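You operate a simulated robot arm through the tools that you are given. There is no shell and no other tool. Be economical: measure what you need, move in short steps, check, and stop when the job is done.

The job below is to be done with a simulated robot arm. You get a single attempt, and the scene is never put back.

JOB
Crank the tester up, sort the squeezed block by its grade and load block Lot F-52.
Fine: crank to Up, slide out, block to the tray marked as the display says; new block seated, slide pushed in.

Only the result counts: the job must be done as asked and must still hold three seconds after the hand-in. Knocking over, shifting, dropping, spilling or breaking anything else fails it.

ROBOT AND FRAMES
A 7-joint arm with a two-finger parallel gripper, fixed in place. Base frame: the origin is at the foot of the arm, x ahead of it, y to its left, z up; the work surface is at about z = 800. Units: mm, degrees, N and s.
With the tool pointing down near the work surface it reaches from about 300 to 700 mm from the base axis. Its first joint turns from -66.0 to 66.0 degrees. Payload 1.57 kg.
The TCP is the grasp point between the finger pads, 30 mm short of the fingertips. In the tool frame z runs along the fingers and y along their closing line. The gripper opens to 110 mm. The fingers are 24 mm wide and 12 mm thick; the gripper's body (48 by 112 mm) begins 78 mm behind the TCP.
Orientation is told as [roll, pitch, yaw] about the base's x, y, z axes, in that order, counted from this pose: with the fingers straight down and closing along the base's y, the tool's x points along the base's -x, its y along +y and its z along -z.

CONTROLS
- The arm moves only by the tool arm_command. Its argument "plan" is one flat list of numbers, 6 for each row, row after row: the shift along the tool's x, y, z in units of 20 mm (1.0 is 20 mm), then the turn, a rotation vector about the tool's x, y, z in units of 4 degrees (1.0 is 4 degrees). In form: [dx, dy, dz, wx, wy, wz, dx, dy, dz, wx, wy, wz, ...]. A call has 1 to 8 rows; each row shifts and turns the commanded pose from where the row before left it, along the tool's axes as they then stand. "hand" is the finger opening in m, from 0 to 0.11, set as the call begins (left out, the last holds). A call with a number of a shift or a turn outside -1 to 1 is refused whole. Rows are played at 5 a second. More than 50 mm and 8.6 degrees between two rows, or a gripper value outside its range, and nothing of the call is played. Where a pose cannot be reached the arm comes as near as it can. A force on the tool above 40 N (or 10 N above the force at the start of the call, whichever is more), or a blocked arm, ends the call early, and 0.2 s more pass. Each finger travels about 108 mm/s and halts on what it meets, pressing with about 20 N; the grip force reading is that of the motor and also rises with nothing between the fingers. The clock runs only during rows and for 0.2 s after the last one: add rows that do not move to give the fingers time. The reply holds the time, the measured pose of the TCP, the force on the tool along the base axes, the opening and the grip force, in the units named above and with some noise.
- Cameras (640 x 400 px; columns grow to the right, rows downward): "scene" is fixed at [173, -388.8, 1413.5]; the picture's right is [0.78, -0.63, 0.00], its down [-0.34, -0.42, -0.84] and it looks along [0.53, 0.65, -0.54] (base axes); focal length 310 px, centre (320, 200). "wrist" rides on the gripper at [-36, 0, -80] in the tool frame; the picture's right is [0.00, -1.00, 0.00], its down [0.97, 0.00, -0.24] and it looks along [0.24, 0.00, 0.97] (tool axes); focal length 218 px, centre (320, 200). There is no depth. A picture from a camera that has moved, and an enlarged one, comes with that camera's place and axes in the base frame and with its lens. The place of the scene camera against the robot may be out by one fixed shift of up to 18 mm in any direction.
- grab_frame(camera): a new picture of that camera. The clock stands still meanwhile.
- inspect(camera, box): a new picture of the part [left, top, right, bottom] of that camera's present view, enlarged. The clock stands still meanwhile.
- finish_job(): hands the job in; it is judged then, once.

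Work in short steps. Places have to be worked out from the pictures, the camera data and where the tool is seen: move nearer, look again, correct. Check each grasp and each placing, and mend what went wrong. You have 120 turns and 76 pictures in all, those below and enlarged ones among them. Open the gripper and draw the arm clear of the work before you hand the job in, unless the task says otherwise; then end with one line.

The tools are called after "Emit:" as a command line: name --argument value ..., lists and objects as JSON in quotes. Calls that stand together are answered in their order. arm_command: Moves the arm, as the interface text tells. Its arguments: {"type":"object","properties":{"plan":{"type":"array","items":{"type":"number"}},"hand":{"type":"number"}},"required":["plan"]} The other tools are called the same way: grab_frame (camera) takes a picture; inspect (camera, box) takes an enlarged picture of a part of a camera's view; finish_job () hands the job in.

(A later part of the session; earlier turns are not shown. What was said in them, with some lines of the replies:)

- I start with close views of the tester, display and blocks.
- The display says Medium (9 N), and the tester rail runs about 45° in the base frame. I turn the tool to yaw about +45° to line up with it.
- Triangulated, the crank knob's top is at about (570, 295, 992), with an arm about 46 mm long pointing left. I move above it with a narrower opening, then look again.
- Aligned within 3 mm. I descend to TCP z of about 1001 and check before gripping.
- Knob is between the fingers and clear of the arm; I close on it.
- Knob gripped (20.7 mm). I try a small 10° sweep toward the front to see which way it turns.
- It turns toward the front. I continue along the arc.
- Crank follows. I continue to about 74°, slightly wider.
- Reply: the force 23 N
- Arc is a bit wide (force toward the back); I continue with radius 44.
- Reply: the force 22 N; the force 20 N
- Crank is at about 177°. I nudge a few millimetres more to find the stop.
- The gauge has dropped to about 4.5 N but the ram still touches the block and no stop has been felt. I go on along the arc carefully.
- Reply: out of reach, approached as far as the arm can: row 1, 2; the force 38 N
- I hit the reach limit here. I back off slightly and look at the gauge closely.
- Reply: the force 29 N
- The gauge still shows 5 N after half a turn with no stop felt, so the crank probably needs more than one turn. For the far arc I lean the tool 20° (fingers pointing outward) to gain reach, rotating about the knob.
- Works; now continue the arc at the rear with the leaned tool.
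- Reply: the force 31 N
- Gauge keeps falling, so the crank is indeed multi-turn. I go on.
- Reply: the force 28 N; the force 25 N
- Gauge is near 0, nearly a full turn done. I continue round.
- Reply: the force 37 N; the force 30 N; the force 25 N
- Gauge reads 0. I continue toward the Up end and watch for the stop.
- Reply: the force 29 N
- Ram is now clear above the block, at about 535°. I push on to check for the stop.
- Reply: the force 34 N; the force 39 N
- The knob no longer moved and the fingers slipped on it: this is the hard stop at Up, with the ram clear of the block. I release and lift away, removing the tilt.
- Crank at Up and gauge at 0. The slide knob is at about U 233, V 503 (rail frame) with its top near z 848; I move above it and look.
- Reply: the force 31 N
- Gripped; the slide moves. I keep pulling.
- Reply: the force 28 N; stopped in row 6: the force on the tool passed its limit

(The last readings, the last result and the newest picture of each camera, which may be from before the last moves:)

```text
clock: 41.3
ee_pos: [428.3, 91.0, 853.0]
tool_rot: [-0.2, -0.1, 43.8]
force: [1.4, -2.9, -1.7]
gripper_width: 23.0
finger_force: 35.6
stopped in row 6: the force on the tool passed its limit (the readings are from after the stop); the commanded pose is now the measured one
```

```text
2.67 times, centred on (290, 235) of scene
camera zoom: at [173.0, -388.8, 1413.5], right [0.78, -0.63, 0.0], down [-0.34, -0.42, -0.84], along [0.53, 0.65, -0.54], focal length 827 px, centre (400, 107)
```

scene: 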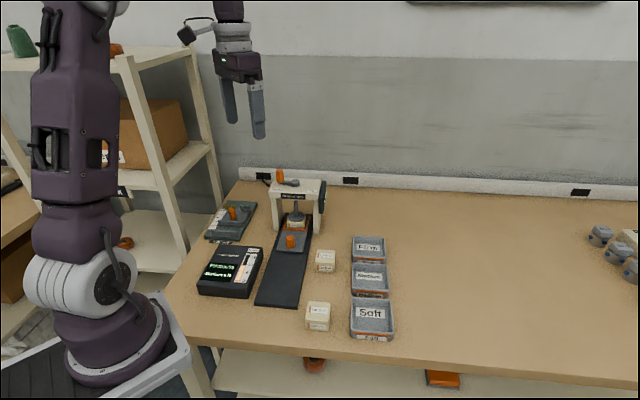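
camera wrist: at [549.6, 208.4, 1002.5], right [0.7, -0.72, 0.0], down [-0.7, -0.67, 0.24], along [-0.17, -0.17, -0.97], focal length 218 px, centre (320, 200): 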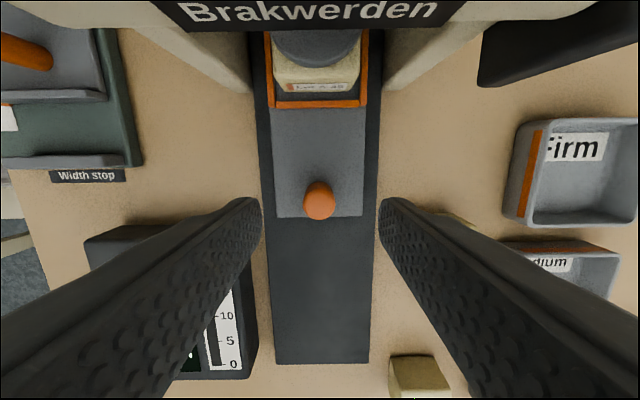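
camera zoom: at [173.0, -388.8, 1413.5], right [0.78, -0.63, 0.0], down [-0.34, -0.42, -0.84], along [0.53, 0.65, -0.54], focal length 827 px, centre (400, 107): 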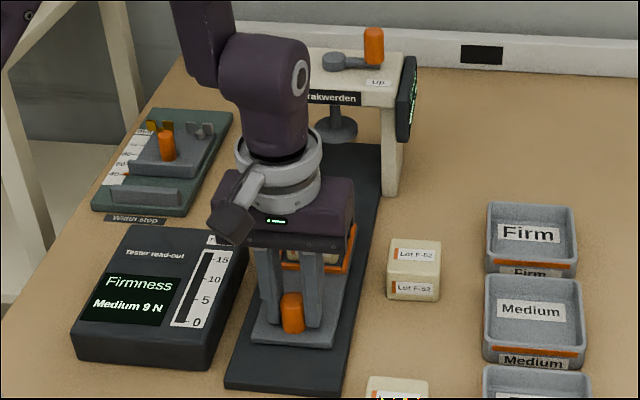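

The slide has hit its outer stop (pulled 132 mm). I release and lift to look at the block.

Emit:
arm_command --plan '[0, 0, 0, 0, 0, 0, 0, 0, 0, 0, 0, 0, 0, 0, -1, 0, 0, 0, 0, 0, -1, 0, 0, 0, 0, 0, -1, 0, 0, 0, 0, 0, -1, 0, 0, 0, 0, 0, -1, 0, 0, 0, 0, 0, -1, 0, 0, 0]' --hand 0.045

Emit:
arm_command --plan '[-1, 0, -1, 0, 0, 0, -1, 0, -1, 0, 0, 0, -1, 0, 0, 0, 0, 0, -1, 0, 0, 0, 0, 0, -1, 0, 0, 0, 0, 0, 0, 0, 0, 0, 0, 0]' --hand 0.1

Emit:
grab_frame --camera "wrist"

```text
clock: 43.1
ee_pos: [428.8, 89.1, 972.0]
tool_rot: [-0.4, 0.0, 43.9]
force: [1.0, -0.1, -0.1]
gripper_width: 44.9
finger_force: 0.1
```

```text
clock: 44.5
ee_pos: [498.8, 157.0, 1013.3]
tool_rot: [-0.3, -0.1, 43.9]
force: [0.1, 0.2, -0.5]
gripper_width: 99.8
finger_force: 0.0
```

```text
35 pictures are left
camera wrist: at [526.9, 182.8, 1092.9], right [0.69, -0.72, 0.0], down [-0.7, -0.67, 0.24], along [-0.17, -0.17, -0.97], focal length 218 px, centre (320, 200)
```

wrist: 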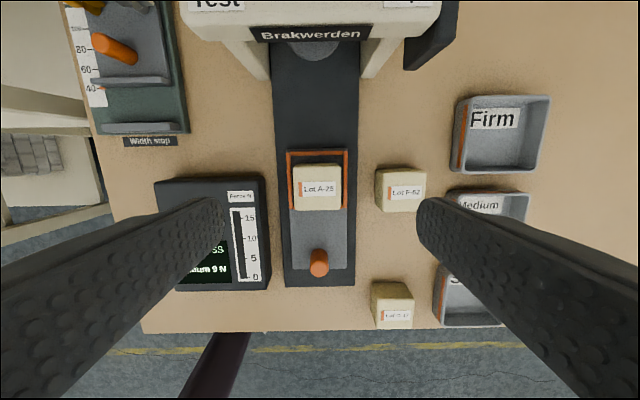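

Emit:
inspect --camera "wrist" --box '[260, 130, 440, 250]'

Emit:
inspect --camera "scene" --box '[250, 200, 410, 320]'

```text
3.33 times, centred on (350, 190) of wrist
camera zoom: at [526.9, 182.8, 1092.9], right [0.69, -0.72, 0.0], down [-0.7, -0.67, 0.24], along [-0.17, -0.17, -0.97], focal length 728 px, centre (220, 233)
```

zoom: 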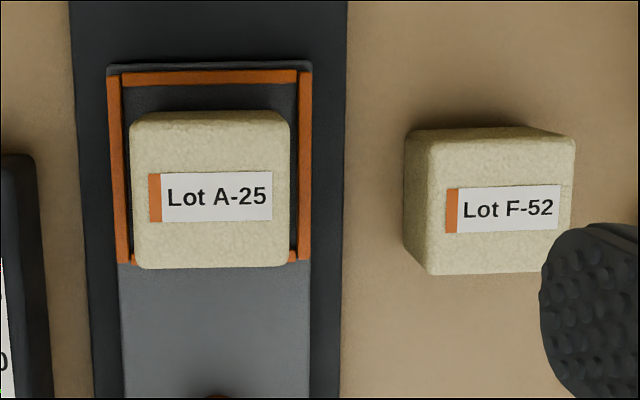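

```text
3.33 times, centred on (330, 260) of scene
camera zoom: at [173.0, -388.8, 1413.5], right [0.78, -0.63, 0.0], down [-0.34, -0.42, -0.84], along [0.53, 0.65, -0.54], focal length 1034 px, centre (287, 0)
```

zoom: 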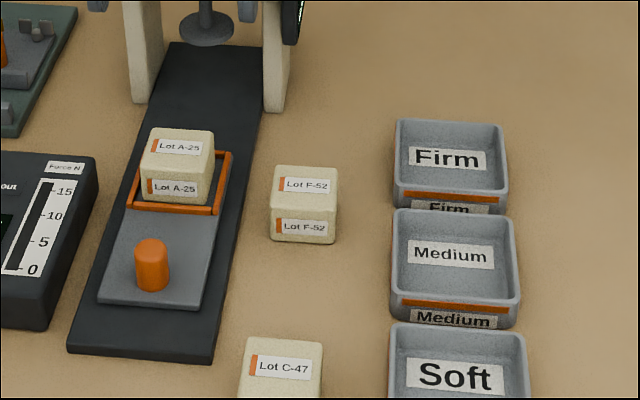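

Block A-25 is free in its seat: centre about U 233, V 462, top near z 857. I go above it with a 68 mm opening, leaving margin to the read-out box, then check.

Emit:
arm_command --plan '[0.265, 0.11, 0.9, 0.05, 0, 0, 0, 0, 0.9, 0, 0, 0, 0, 0, 0.9, 0, 0, 0, 0, 0, 0.9, 0, 0, 0, 0, 0, 0.9, 0, 0, 0, 0, 0, 0, 0, 0, 0]' --hand 0.068

Emit:
grab_frame --camera "wrist"

Emit:
inspect --camera "scene" --box '[230, 170, 350, 290]'

```text
clock: 45.9
ee_pos: [495.6, 156.6, 923.2]
tool_rot: [-0.4, -0.1, 44.0]
force: [-0.1, 0.7, 0.8]
gripper_width: 67.8
finger_force: 0.1
```

```text
32 pictures are left
camera wrist: at [520.3, 182.4, 1002.4], right [0.69, -0.72, 0.01], down [-0.7, -0.67, 0.24], along [-0.17, -0.17, -0.97], focal length 218 px, centre (320, 200)
```

wrist: 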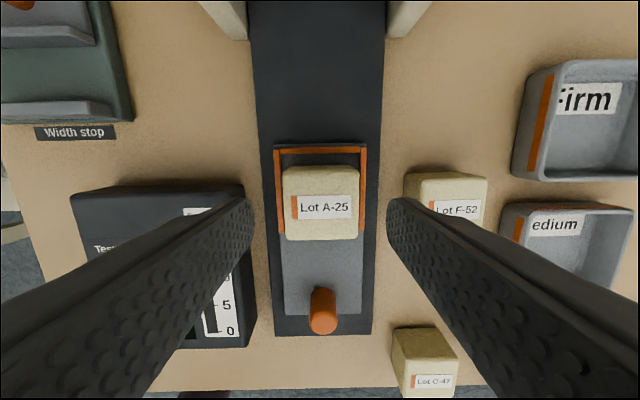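

```text
3.33 times, centred on (290, 230) of scene
camera zoom: at [173.0, -388.8, 1413.5], right [0.78, -0.63, 0.0], down [-0.34, -0.42, -0.84], along [0.53, 0.65, -0.54], focal length 1034 px, centre (420, 100)
```

zoom: 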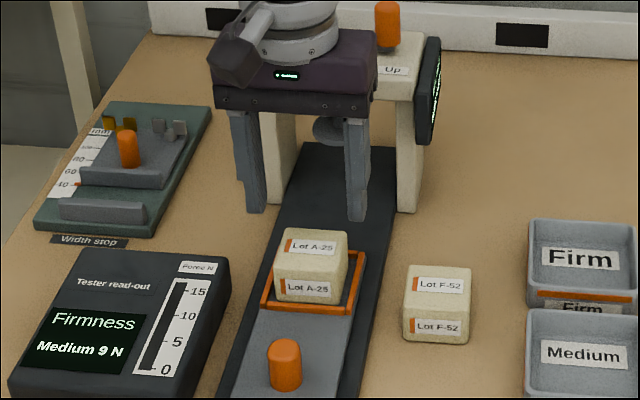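

Aligned; 3 mm correction, then down to TCP z of about 864 and grip.

Emit:
arm_command --plan '[0.15, 0, 0.8, 0, 0, 0, 0, 0, 0.8, 0, 0, 0, 0, 0, 0.8, 0, 0, 0, 0, 0, 0.56, 0, 0, 0, 0, 0, 0, 0, 0, 0]'

Emit:
inspect --camera "scene" --box '[240, 190, 340, 280]'

```text
clock: 47.1
ee_pos: [494.8, 155.5, 863.8]
tool_rot: [-0.4, -0.1, 43.8]
force: [0.0, 0.4, 0.4]
gripper_width: 67.9
finger_force: 0.1
```

```text
4.44 times, centred on (290, 235) of scene
camera zoom: at [173.0, -388.8, 1413.5], right [0.78, -0.63, 0.0], down [-0.34, -0.42, -0.84], along [0.53, 0.65, -0.54], focal length 1379 px, centre (453, 44)
```

zoom: 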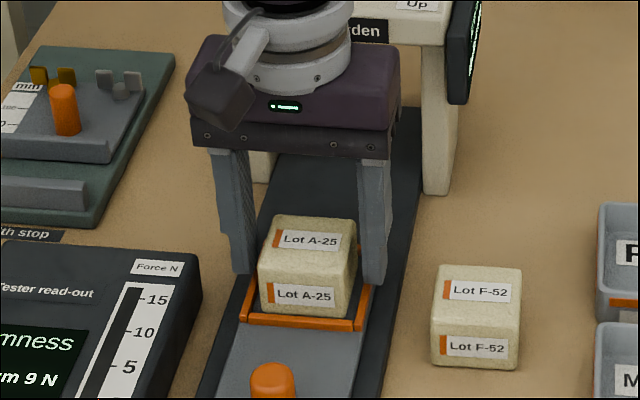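

Emit:
arm_command --plan '[0, 0, 0, 0, 0, 0, 0, 0, 0, 0, 0, 0, 0, 0, -0.3, 0, 0, 0, 0, 0, -0.5, 0, 0, 0, 0, 0, -0.8, 0, 0, 0, 0, 0, 0, 0, 0, 0]' --hand 0.042

Emit:
inspect --camera "scene" --box '[240, 170, 410, 310]'

```text
clock: 48.5
ee_pos: [493.7, 154.4, 894.9]
tool_rot: [-0.4, -0.1, 43.9]
force: [0.6, -0.2, 0.1]
gripper_width: 50.4
finger_force: 20.2
```

```text
2.86 times, centred on (325, 240) of scene
camera zoom: at [173.0, -388.8, 1413.5], right [0.78, -0.63, 0.0], down [-0.34, -0.42, -0.84], along [0.53, 0.65, -0.54], focal length 886 px, centre (306, 86)
```

zoom: 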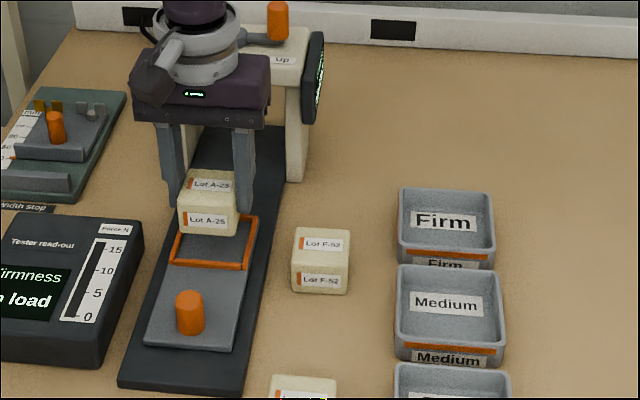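

Block A-25 is gripped and lifted. I raise it and carry it toward the Medium tray.

Emit:
arm_command --plan '[0, 0, -1, 0, 0, 0, 0, 0, -1, 0, 0, 0, 0, 0, -1, 0, 0, 0, 0, 0, -1, 0, 0, 0, 0, 0, 0, 0, 0, 0]'

Emit:
arm_command --plan '[0.33, -1, 0, 0, 0, 0, 0.33, -1, 0, 0, 0, 0, 0.33, -1, 0, 0, 0, 0, 0.33, -1, 0, 0, 0, 0, 0.33, -1, 0, 0, 0, 0, 0.33, -1, 0, 0, 0, 0, 0.33, -1, 0, 0, 0, 0, 0.33, -1, 0, 0, 0, 0]'

Emit:
grab_frame --camera "wrist"

```text
clock: 49.7
ee_pos: [492.6, 156.5, 975.3]
tool_rot: [-0.4, 0.0, 43.8]
force: [-0.9, -0.1, -0.4]
gripper_width: 50.7
finger_force: 19.8
```

```text
clock: 51.5
ee_pos: [564.9, 3.6, 975.1]
tool_rot: [-0.4, -0.1, 43.9]
force: [0.9, 0.1, 0.2]
gripper_width: 50.7
finger_force: 19.9
```

```text
28 pictures are left
camera wrist: at [591.3, 29.3, 1056.0], right [0.69, -0.72, 0.01], down [-0.7, -0.67, 0.24], along [-0.17, -0.17, -0.97], focal length 218 px, centre (320, 200)
```

wrist: 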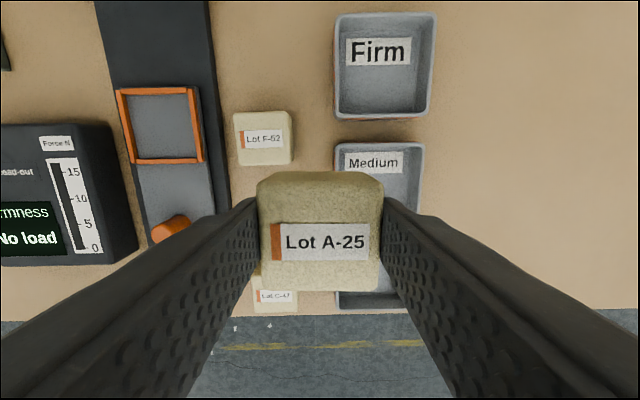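

Read-out now shows "No load". The Medium tray centre is about U 450, V 406; I move over it.

Emit:
arm_command --plan '[0, -1, 0, 0, 0, 0, 0, -1, 0, 0, 0, 0, 0.05, -0.97, 0, 0, 0, 0, 0, 0, 0, 0, 0, 0]'

Emit:
grab_frame --camera "wrist"

Emit:
inspect --camera "scene" --box '[310, 170, 430, 350]'

```text
clock: 52.5
ee_pos: [606.4, -40.1, 975.4]
tool_rot: [-0.3, -0.1, 44.0]
force: [0.0, -0.1, 0.3]
gripper_width: 50.5
finger_force: 20.2
```

```text
27 pictures are left
camera wrist: at [631.4, -15.0, 1056.0], right [0.69, -0.72, 0.01], down [-0.7, -0.67, 0.24], along [-0.17, -0.17, -0.97], focal length 218 px, centre (320, 200)
```

wrist: 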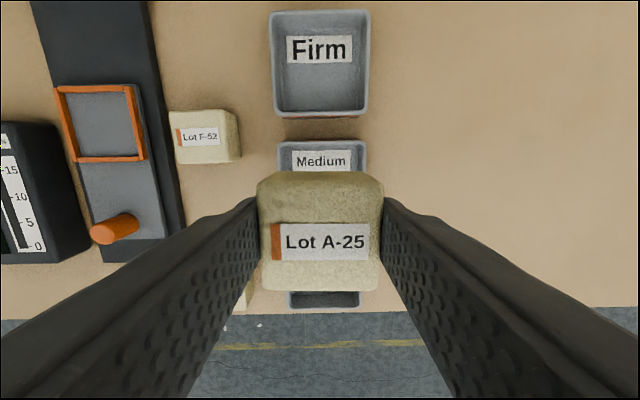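

```text
2.22 times, centred on (370, 260) of scene
camera zoom: at [173.0, -388.8, 1413.5], right [0.78, -0.63, 0.0], down [-0.34, -0.42, -0.84], along [0.53, 0.65, -0.54], focal length 690 px, centre (209, 67)
```

zoom: 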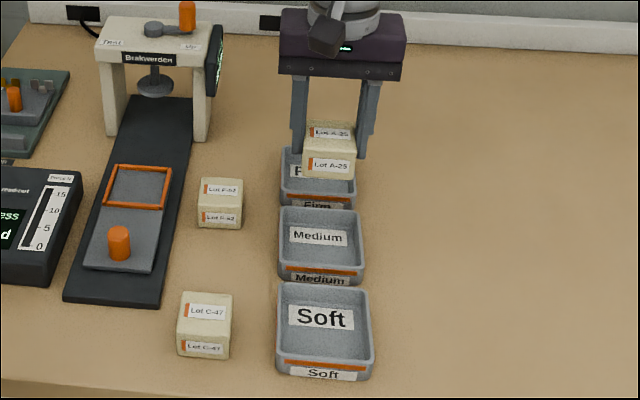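

Emit:
arm_command --plan '[0, -0.07, 1, 0, 0, 0, 0, 0, 1, 0, 0, 0, 0, 0, 1, 0, 0, 0, 0, 0, 1, 0, 0, 0, 0, 0, 0.8, 0, 0, 0, 0, 0, 0, 0, 0, 0]'

Emit:
inspect --camera "wrist" --box '[200, 80, 440, 330]'

Emit:
inspect --camera "scene" --box '[320, 200, 420, 320]'

```text
clock: 53.9
ee_pos: [610.2, -41.3, 879.3]
tool_rot: [-0.4, -0.1, 43.9]
force: [0.4, -0.4, 0.4]
gripper_width: 50.6
finger_force: 19.9
```

```text
1.60 times, centred on (320, 205) of wrist
camera zoom: at [634.9, -16.5, 960.3], right [0.69, -0.72, 0.01], down [-0.7, -0.67, 0.24], along [-0.17, -0.17, -0.97], focal length 349 px, centre (320, 192)
```

zoom: 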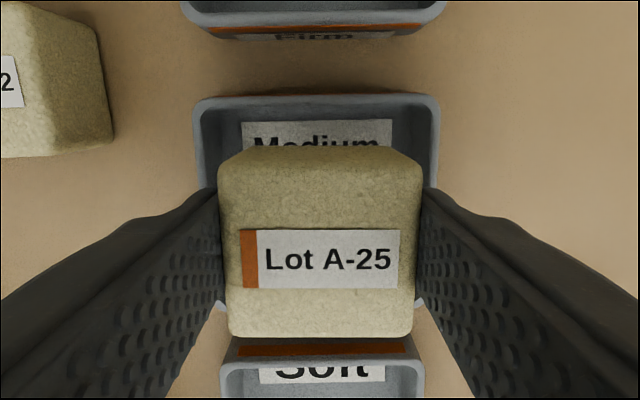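

```text
3.33 times, centred on (370, 260) of scene
camera zoom: at [173.0, -388.8, 1413.5], right [0.78, -0.63, 0.0], down [-0.34, -0.42, -0.84], along [0.53, 0.65, -0.54], focal length 1034 px, centre (153, 0)
```

zoom: 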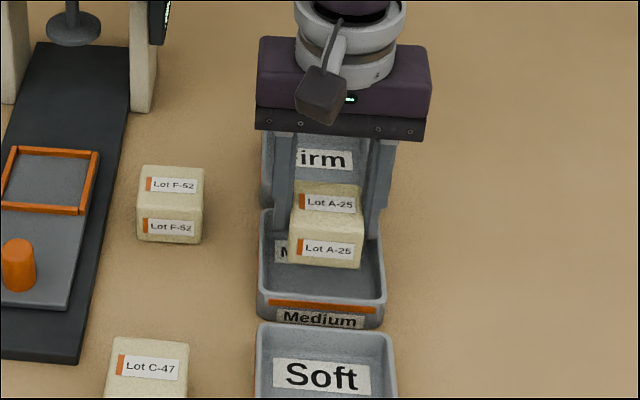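

Emit:
arm_command --plan '[0.15, 0.04, 0.7, 0, 0, 0, 0, 0, 0.6, 0, 0, 0, 0, 0, 0.15, 0, 0, 0, 0, 0, 0, 0, 0, 0]'

Emit:
arm_command --plan '[0, 0, 0.1, 0, 0, 0, 0, 0, 0, 0, 0, 0]'

Emit:
inspect --camera "scene" --box '[320, 210, 420, 320]'

```text
clock: 54.9
ee_pos: [605.1, -44.2, 852.3]
tool_rot: [-0.5, 0.0, 43.8]
force: [-0.2, 0.4, 1.1]
gripper_width: 50.6
finger_force: 20.0
```

```text
clock: 55.5
ee_pos: [606.4, -43.2, 849.1]
tool_rot: [-0.4, -0.1, 43.9]
force: [-0.5, -0.6, -0.1]
gripper_width: 50.4
finger_force: 20.0
```

```text
3.64 times, centred on (370, 265) of scene
camera zoom: at [173.0, -388.8, 1413.5], right [0.78, -0.63, 0.0], down [-0.34, -0.42, -0.84], along [0.53, 0.65, -0.54], focal length 1128 px, centre (138, -36)
```

zoom: 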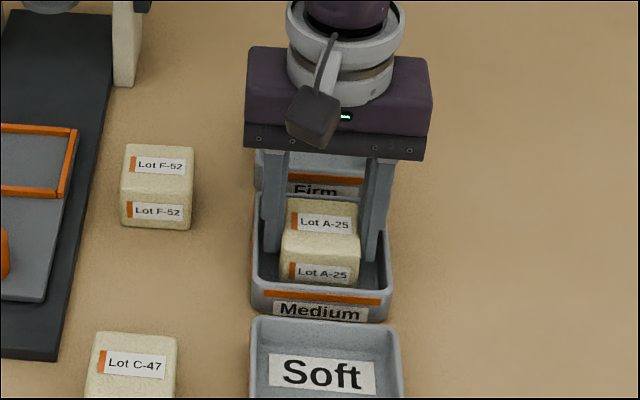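

Block is inside the tray, nearly at the floor. I lower in small steps until contact is felt.

Emit:
arm_command --plan '[0, 0, 0.1, 0, 0, 0, 0, 0, 0, 0, 0, 0]'

Emit:
arm_command --plan '[0, 0, 0.1, 0, 0, 0, 0, 0, 0, 0, 0, 0]'

```text
clock: 56.1
ee_pos: [604.9, -43.7, 846.4]
tool_rot: [-0.4, -0.1, 43.9]
force: [-0.8, -0.4, -0.6]
gripper_width: 50.6
finger_force: 19.5
```

```text
clock: 56.7
ee_pos: [605.9, -43.8, 846.5]
tool_rot: [-0.6, -0.3, 43.9]
force: [-1.0, 3.8, 18.3]
gripper_width: 50.6
finger_force: 19.9
```

Contact. I open just a little and lift straight out.

Emit:
arm_command --plan '[0, 0, -0.05, 0, 0, 0, 0, 0, 0, 0, 0, 0, 0, 0, -0.3, 0, 0, 0, 0, 0, -0.7, 0, 0, 0, 0, 0, -0.9, 0, 0, 0, 0, 0, -1, 0, 0, 0, 0, 0, -1, 0, 0, 0]' --hand 0.0535

Emit:
grab_frame --camera "wrist"

Emit:
inspect --camera "scene" --box '[240, 200, 420, 340]'

```text
clock: 58.3
ee_pos: [605.0, -41.4, 923.0]
tool_rot: [-0.4, -0.2, 43.9]
force: [0.0, 0.0, 0.9]
gripper_width: 53.7
finger_force: 0.0
```

```text
22 pictures are left
camera wrist: at [630.5, -16.6, 1003.4], right [0.69, -0.72, 0.01], down [-0.7, -0.67, 0.24], along [-0.17, -0.17, -0.97], focal length 218 px, centre (320, 200)
```

wrist: 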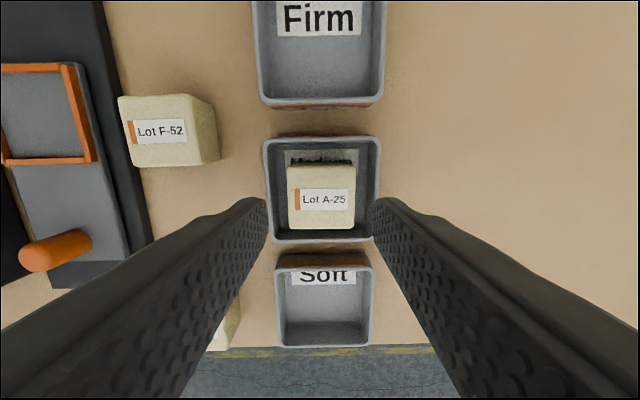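

```text
2.86 times, centred on (330, 270) of scene
camera zoom: at [173.0, -388.8, 1413.5], right [0.78, -0.63, 0.0], down [-0.34, -0.42, -0.84], along [0.53, 0.65, -0.54], focal length 886 px, centre (291, 0)
```

zoom: 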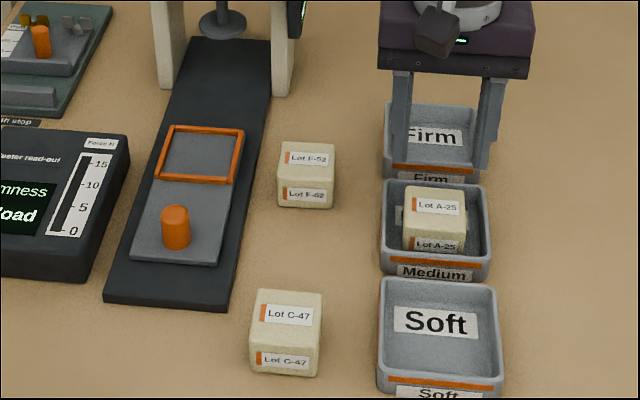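

A-25 sits in the Medium tray. Next I move above F-52.

Emit:
arm_command --plan '[-0.4, 1, -0.5, -0.1, 0, 0, -0.4, 1, -0.5, 0, 0, 0, -0.4, 1, 0, 0, 0, 0, -0.4, 1, 0, 0, 0, 0, -0.4, 1, 0, 0, 0, 0, -0.35, 0.8, 0, 0, 0, 0, 0, 0, 0, 0, 0, 0]' --hand 0.075

Emit:
grab_frame --camera "wrist"

```text
clock: 59.9
ee_pos: [557.4, 74.7, 943.7]
tool_rot: [0.0, -0.1, 43.8]
force: [0.6, 0.3, 0.0]
gripper_width: 74.8
finger_force: 0.1
```

```text
20 pictures are left
camera wrist: at [582.8, 98.7, 1024.1], right [0.69, -0.72, 0.0], down [-0.7, -0.67, 0.24], along [-0.17, -0.16, -0.97], focal length 218 px, centre (320, 200)
```

wrist: 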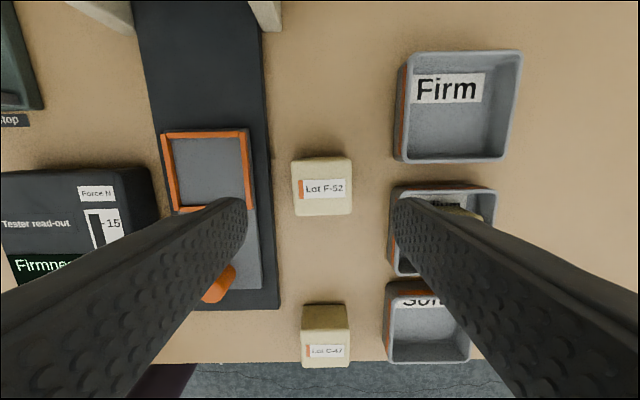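

Emit:
arm_command --plan '[-0.1, -0.1, 1, 0, 0, 0, 0, 0, 1, 0, 0, 0, 0, 0, 1, 0, 0, 0, 0, 0, 1, 0, 0, 0, 0, 0, 0, 0, 0, 0]' --hand 0.068

Emit:
inspect --camera "wrist" --box '[200, 120, 440, 360]'

Emit:
inspect --camera "scene" --box '[260, 200, 380, 310]'

```text
clock: 61.1
ee_pos: [561.3, 72.2, 863.9]
tool_rot: [0.0, -0.1, 44.0]
force: [0.4, -0.2, 0.1]
gripper_width: 68.1
finger_force: 0.0
```

```text
1.67 times, centred on (320, 240) of wrist
camera zoom: at [587.2, 97.6, 943.7], right [0.69, -0.72, 0.0], down [-0.7, -0.67, 0.24], along [-0.17, -0.16, -0.97], focal length 364 px, centre (320, 133)
```

zoom: 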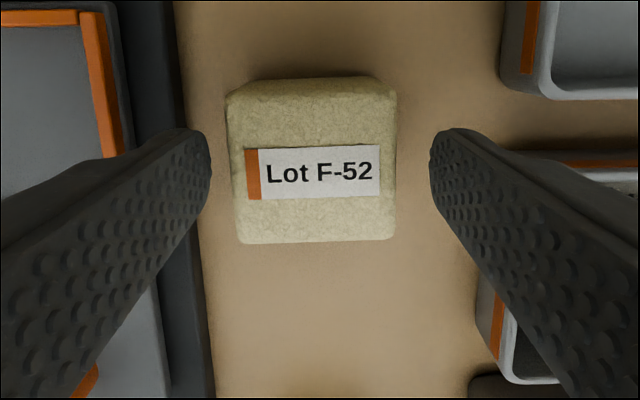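

```text
3.64 times, centred on (320, 255) of scene
camera zoom: at [173.0, -388.8, 1413.5], right [0.78, -0.63, 0.0], down [-0.34, -0.42, -0.84], along [0.53, 0.65, -0.54], focal length 1128 px, centre (320, 0)
```

zoom: 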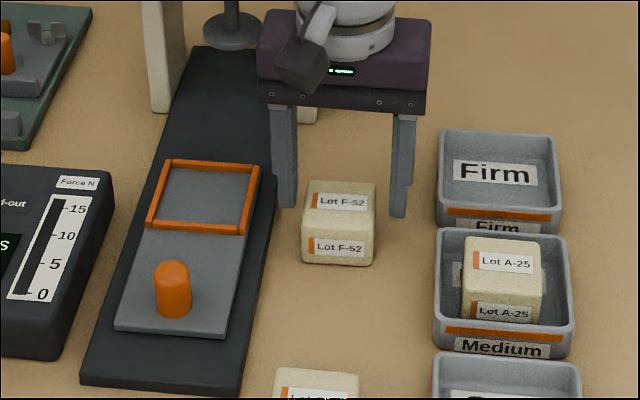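

Emit:
arm_command --plan '[-0.04, 0.08, 0.5, 0, 0, 0, 0, 0, 0.53, 0, 0, 0, 0, 0, 0, 0, 0, 0]'

Emit:
arm_command --plan '[0, 0, 0, 0, 0, 0, 0, 0, 0, 0, 0, 0, 0, 0, -0.4, 0, 0, 0, 0, 0, -0.8, 0, 0, 0, 0, 0, -1, 0, 0, 0, 0, 0, -1, 0, 0, 0, 0, 0, -1, 0, 0, 0, 0, 0, 0, 0, 0, 0]' --hand 0.042

Emit:
grab_frame --camera "wrist"

```text
clock: 61.9
ee_pos: [561.1, 74.8, 842.7]
tool_rot: [0.1, -0.1, 43.9]
force: [-0.4, 0.3, 0.3]
gripper_width: 68.1
finger_force: 0.0
```

```text
clock: 63.7
ee_pos: [560.4, 76.7, 928.3]
tool_rot: [0.1, -0.1, 43.8]
force: [0.5, 1.0, 0.3]
gripper_width: 50.7
finger_force: 20.2
```

```text
17 pictures are left
camera wrist: at [587.0, 100.9, 1007.5], right [0.69, -0.72, 0.0], down [-0.7, -0.67, 0.24], along [-0.17, -0.16, -0.97], focal length 218 px, centre (320, 200)
```

wrist: 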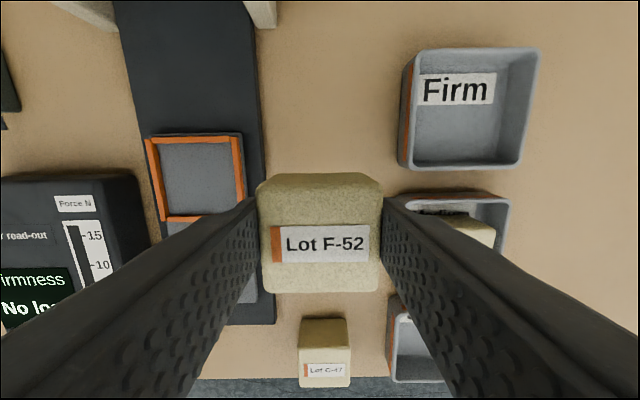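

F-52 is gripped, sitting in the hand just as A-25 did. I carry it over the seat (TCP at U 233.5, V 463.5).

Emit:
arm_command --plan '[-0.07, 0.85, 0, 0, 0, 0, -0.07, 0.85, 0, 0, 0, 0, -0.07, 0.85, 0, 0, 0, 0, -0.07, 0.85, 0, 0, 0, 0, -0.07, 0.85, 0, 0, 0, 0, -0.06, 0.85, 0, 0, 0, 0, 0, 0, 1, 0, 0, 0, 0, 0, 0, 0, 0, 0]'

Emit:
inspect --camera "wrist" --box '[220, 80, 420, 330]'

Emit:
inspect --camera "scene" --box '[240, 190, 340, 290]'

```text
clock: 65.5
ee_pos: [497.2, 154.3, 906.9]
tool_rot: [0.0, -0.1, 43.9]
force: [0.0, -0.5, -0.4]
gripper_width: 50.4
finger_force: 20.6
```

```text
1.60 times, centred on (320, 205) of wrist
camera zoom: at [522.7, 179.1, 986.9], right [0.69, -0.72, 0.0], down [-0.7, -0.67, 0.24], along [-0.17, -0.16, -0.97], focal length 349 px, centre (320, 192)
```

zoom: 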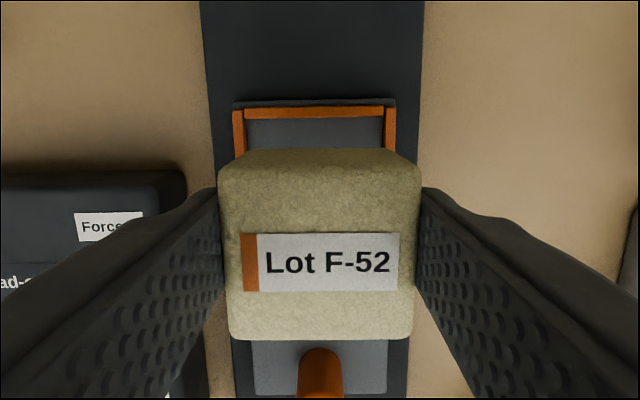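

```text
4.00 times, centred on (290, 240) of scene
camera zoom: at [173.0, -388.8, 1413.5], right [0.78, -0.63, 0.0], down [-0.34, -0.42, -0.84], along [0.53, 0.65, -0.54], focal length 1241 px, centre (440, 40)
```

zoom: 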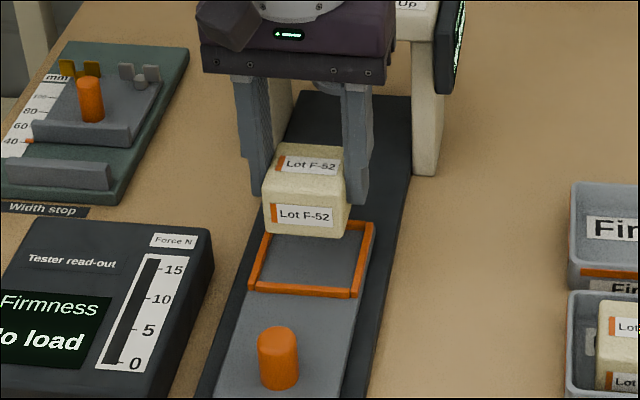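

Emit:
arm_command --plan '[0.03, 0.1, 0.8, 0, 0, 0, 0, 0, 0.8, 0, 0, 0, 0, 0, 0.25, 0, 0, 0, 0, 0, 0, 0, 0, 0]'

Emit:
inspect --camera "scene" --box '[240, 190, 340, 290]'

```text
clock: 66.5
ee_pos: [495.3, 155.1, 870.9]
tool_rot: [0.0, -0.1, 43.9]
force: [-0.1, -0.2, -0.4]
gripper_width: 50.4
finger_force: 19.9
```

```text
4.00 times, centred on (290, 240) of scene
camera zoom: at [173.0, -388.8, 1413.5], right [0.78, -0.63, 0.0], down [-0.34, -0.42, -0.84], along [0.53, 0.65, -0.54], focal length 1241 px, centre (440, 40)
```

zoom: 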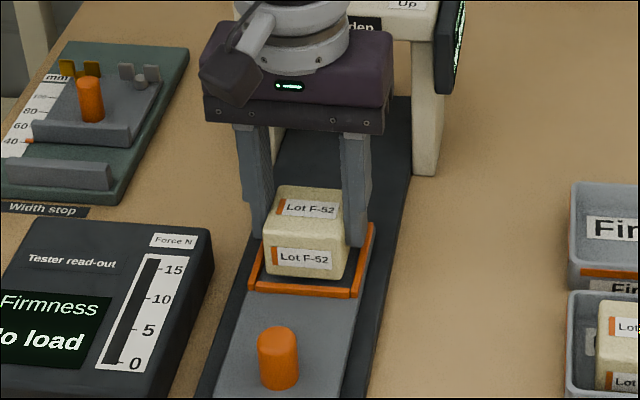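

Emit:
arm_command --plan '[0, 0, 0.2, 0, 0, 0, 0, 0, 0, 0, 0, 0]'

Emit:
arm_command --plan '[0, 0, 0.12, 0, 0, 0, 0, 0, 0, 0, 0, 0]'

Emit:
arm_command --plan '[0, 0, 0.08, 0, 0, 0, 0, 0, 0, 0, 0, 0]'

```text
clock: 67.1
ee_pos: [494.4, 154.3, 867.7]
tool_rot: [0.1, 0.0, 43.8]
force: [0.0, -0.2, 0.4]
gripper_width: 50.2
finger_force: 20.1
```

```text
clock: 67.7
ee_pos: [495.6, 155.9, 866.1]
tool_rot: [0.0, 0.0, 43.9]
force: [0.7, 0.2, 0.2]
gripper_width: 50.5
finger_force: 19.6
```

```text
clock: 68.3
ee_pos: [494.7, 154.3, 863.7]
tool_rot: [-0.1, -0.2, 43.9]
force: [-0.1, 0.3, 2.3]
gripper_width: 50.7
finger_force: 19.6
```

Contact begins at z of about 863.7, as for A-25. I release and lift.

Emit:
arm_command --plan '[0, 0, 0.03, 0, 0, 0, 0, 0, 0, 0, 0, 0]'

Emit:
arm_command --plan '[0, 0, 0, 0, 0, 0, 0, 0, 0, 0, 0, 0, 0, 0, -0.4, 0, 0, 0, 0, 0, -0.8, 0, 0, 0, 0, 0, -1, 0, 0, 0, 0, 0, -1, 0, 0, 0, 0, 0, 0, 0, 0, 0]' --hand 0.066

Emit:
inspect --camera "wrist" --box '[220, 120, 420, 360]'

Emit:
inspect --camera "scene" --box '[240, 190, 340, 290]'

```text
clock: 68.9
ee_pos: [495.1, 155.0, 862.8]
tool_rot: [0.1, -0.2, 43.9]
force: [-0.5, -0.6, 17.3]
gripper_width: 50.6
finger_force: 20.2
```

```text
clock: 70.5
ee_pos: [496.3, 154.6, 925.9]
tool_rot: [0.0, -0.2, 43.9]
force: [-0.5, -0.8, 0.3]
gripper_width: 66.1
finger_force: 0.1
```

```text
1.67 times, centred on (320, 240) of wrist
camera zoom: at [521.4, 179.4, 1006.2], right [0.69, -0.72, 0.0], down [-0.7, -0.67, 0.24], along [-0.17, -0.16, -0.97], focal length 364 px, centre (320, 133)
```

zoom: 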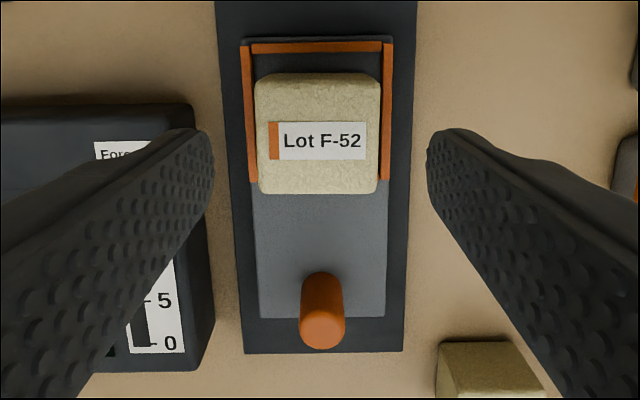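

```text
4.00 times, centred on (290, 240) of scene
camera zoom: at [173.0, -388.8, 1413.5], right [0.78, -0.63, 0.0], down [-0.34, -0.42, -0.84], along [0.53, 0.65, -0.54], focal length 1241 px, centre (440, 40)
```

zoom: 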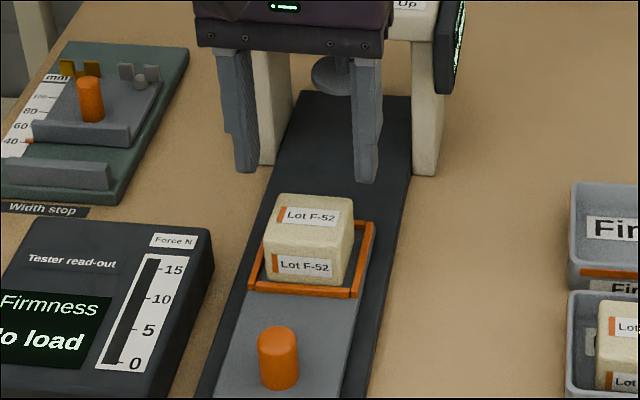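

F-52 sits flat within the frame. Now I move over the slide knob (V 370) to push the slide in.

Emit:
arm_command --plan '[0.93, 0.02, 0, 0, 0, 0, 0.93, 0.02, 0, 0, 0, 0, 0.93, 0.02, 0, 0, 0, 0, 0.93, 0.02, 0, 0, 0, 0, 0.93, 0.02, 0, 0, 0, 0, 0, 0, 0, 0, 0, 0]' --hand 0.045

Emit:
inspect --camera "wrist" --box '[220, 80, 420, 320]'

```text
clock: 71.9
ee_pos: [425.6, 93.0, 923.6]
tool_rot: [0.0, -0.1, 43.9]
force: [0.0, 0.0, -0.3]
gripper_width: 44.8
finger_force: 0.1
```

```text
1.67 times, centred on (320, 200) of wrist
camera zoom: at [451.9, 116.8, 1005.2], right [0.69, -0.72, 0.0], down [-0.7, -0.67, 0.24], along [-0.17, -0.16, -0.97], focal length 364 px, centre (320, 200)
```

zoom: 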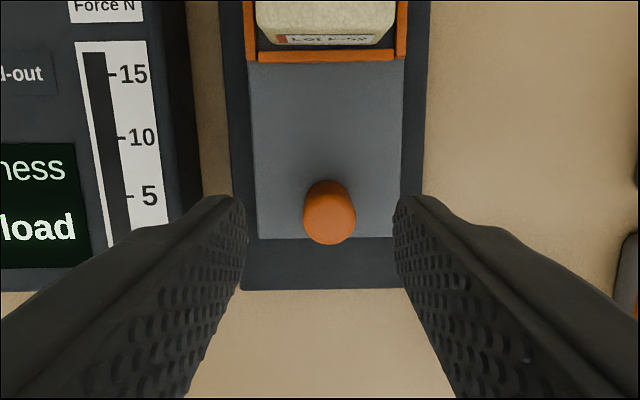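

Emit:
arm_command --plan '[0.3, -0.17, 0.8, 0, 0, 0, 0, 0, 0.9, 0, 0, 0, 0, 0, 0.9, 0, 0, 0, 0, 0, 0.85, 0, 0, 0, 0, 0, 0, 0, 0, 0]'

Emit:
inspect --camera "scene" --box '[240, 190, 340, 310]'

```text
clock: 73.1
ee_pos: [423.0, 85.5, 857.1]
tool_rot: [-0.1, -0.1, 44.0]
force: [0.0, 0.1, 0.6]
gripper_width: 45.2
finger_force: 0.1
```

```text
3.33 times, centred on (290, 250) of scene
camera zoom: at [173.0, -388.8, 1413.5], right [0.78, -0.63, 0.0], down [-0.34, -0.42, -0.84], along [0.53, 0.65, -0.54], focal length 1034 px, centre (420, 33)
```

zoom: 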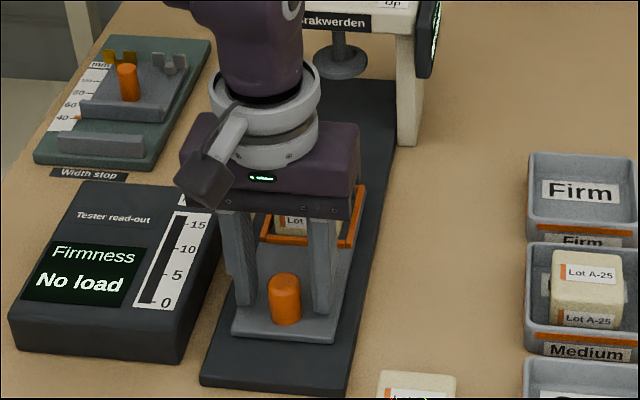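

Emit:
arm_command --plan '[0, 0, 0, 0, 0, 0, 0, 0, 0, 0, 0, 0, -0.25, 0, 0, 0, 0, 0, -0.5, 0, 0, 0, 0, 0, -0.5, 0, 0, 0, 0, 0, -0.5, 0, 0, 0, 0, 0, 0, 0, 0, 0, 0, 0]' --hand 0.01

```text
clock: 74.7
ee_pos: [448.7, 109.3, 858.2]
tool_rot: [0.1, -0.1, 43.9]
force: [1.5, -0.5, -19.3]
gripper_width: 23.0
finger_force: 35.3
```

Emit:
arm_command --plan '[-0.5, 0, 0.05, 0, 0, 0, -0.5, 0, 0, 0, 0, 0, -0.5, 0, 0, 0, 0, 0, -0.5, 0, 0, 0, 0, 0, -0.5, 0, 0, 0, 0, 0, -0.5, 0, 0, 0, 0, 0, -0.4, 0, 0, 0, 0, 0, 0, 0, 0, 0, 0, 0]'

Emit:
inspect --camera "scene" --box '[230, 160, 350, 300]'

```text
clock: 76.5
ee_pos: [496.2, 158.6, 857.6]
tool_rot: [0.1, -0.2, 43.9]
force: [-16.4, 18.2, 29.3]
gripper_width: 23.0
finger_force: 35.8
```

```text
2.86 times, centred on (290, 230) of scene
camera zoom: at [172.1, -388.5, 1413.7], right [0.78, -0.63, 0.0], down [-0.34, -0.42, -0.84], along [0.53, 0.65, -0.54], focal length 886 px, centre (406, 114)
```

zoom: 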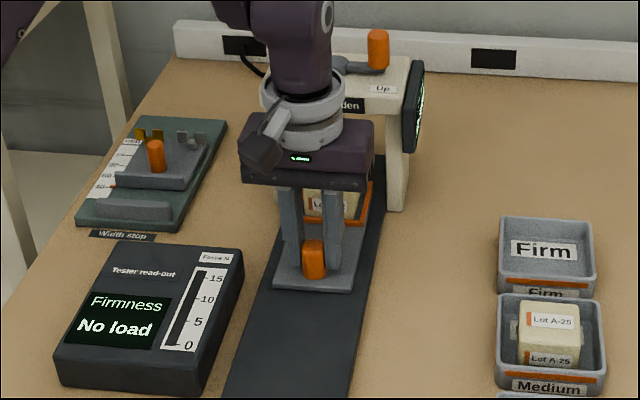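

Emit:
arm_command --plan '[-0.3, 0.05, -0.06, 0, 0, 0, -0.4, 0, 0, 0, 0, 0, -0.4, 0, 0, 0, 0, 0, -0.3, 0, 0, 0, 0, 0, 0, 0, 0, 0, 0, 0]'

Emit:
arm_command --plan '[-0.25, 0, 0, 0, 0, 0, -0.25, 0, 0, 0, 0, 0, -0.25, 0, 0, 0, 0, 0, 0, 0, 0, 0, 0, 0]'

```text
clock: 77.7
ee_pos: [517.8, 177.2, 856.1]
tool_rot: [0.2, 0.0, 43.8]
force: [-9.2, 9.4, -29.9]
gripper_width: 23.3
finger_force: 36.0
```

```text
clock: 78.7
ee_pos: [525.4, 185.2, 857.1]
tool_rot: [0.3, 0.4, 43.9]
force: [-38.3, -4.2, 2.2]
gripper_width: 23.3
finger_force: 36.0
```

Resistance of about 30 N builds at V 505: the inner stop. One small extra push, then release, lift and check.

Emit:
arm_command --plan '[-0.15, 0, 0, 0, 0, 0, 0, 0, 0, 0, 0, 0]'

Emit:
arm_command --plan '[0, 0, 0, 0, 0, 0, 0, 0, 0, 0, 0, 0, 0, 0, 0, 0, 0, 0, 0.1, 0, -0.8, 0, 0, 0, 0.2, 0, -1, 0, 0, 0, 0.3, 0, -1, 0, 0, 0, 0.3, 0, -1, 0, 0, 0, 0, 0, 0, 0, 0, 0]' --hand 0.045

Emit:
inspect --camera "scene" --box '[190, 160, 350, 310]'

Emit:
grab_frame --camera "wrist"

```text
clock: 79.3
ee_pos: [527.6, 188.4, 857.3]
tool_rot: [0.1, 0.3, 43.8]
force: [-37.0, -4.9, -2.3]
gripper_width: 23.3
finger_force: 35.6
```

```text
clock: 81.1
ee_pos: [516.9, 175.5, 935.4]
tool_rot: [0.0, -0.1, 43.9]
force: [-0.5, 0.5, -0.1]
gripper_width: 44.9
finger_force: 0.0
```

```text
2.67 times, centred on (270, 235) of scene
camera zoom: at [173.0, -388.8, 1413.5], right [0.78, -0.63, 0.0], down [-0.34, -0.42, -0.84], along [0.53, 0.65, -0.54], focal length 827 px, centre (453, 107)
```

zoom: 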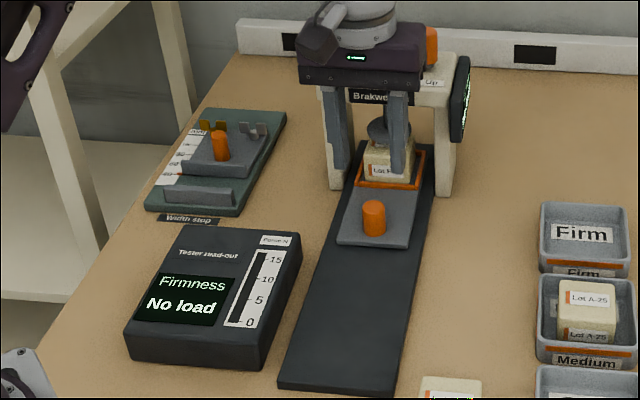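

```text
7 pictures are left
camera wrist: at [543.1, 201.3, 1015.2], right [0.69, -0.72, 0.0], down [-0.7, -0.67, 0.24], along [-0.17, -0.16, -0.97], focal length 218 px, centre (320, 200)
```

wrist: 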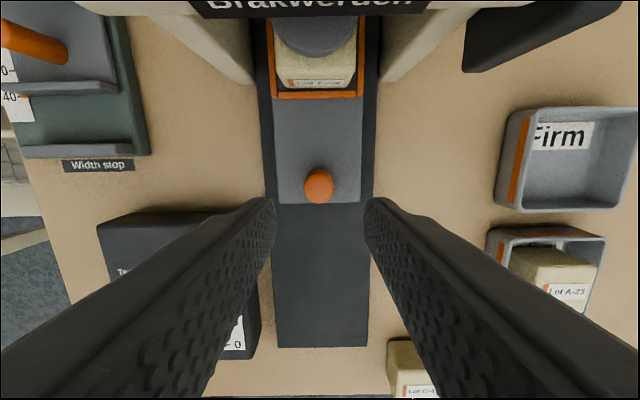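

The slide is exactly where it was at the start (knob at the same pixel), with F-52 under the raised ram. I draw the arm up and clear.

Emit:
arm_command --plan '[0.5, 0, -1, 0, 0, 0, 0.5, 0, -1, 0, 0, 0, 0.5, 0, -1, 0, 0, 0, 0.5, 0, -1, 0, 0, 0, 0.5, 0, -1, 0, 0, 0, 0.5, 0, -1, 0, 0, 0, 0.5, 0, -1, 0, 0, 0, 0.5, 0, -1, 0, 0, 0]' --hand 0.1

Emit:
inspect --camera "scene" --box '[190, 150, 410, 350]'

```text
clock: 82.9
ee_pos: [457.5, 120.6, 1092.2]
tool_rot: [0.1, -0.1, 43.9]
force: [0.2, 0.3, 0.7]
gripper_width: 100.1
finger_force: 0.0
```

```text
2.00 times, centred on (300, 250) of scene
camera zoom: at [173.0, -388.8, 1413.5], right [0.78, -0.63, 0.0], down [-0.34, -0.42, -0.84], along [0.53, 0.65, -0.54], focal length 621 px, centre (360, 100)
```

zoom: 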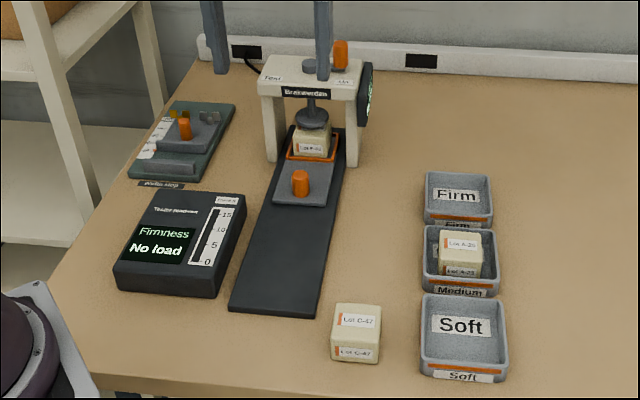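

Everything is in place and the arm is clear, so I hand the job in.

Emit:
finish_job

```text
The job is handed in.
```

The crank is at Up, block A-25 is in the Medium tray (the display read Medium, 9 N), Lot F-52 is seated with the slide pushed fully in, and the job is handed in.
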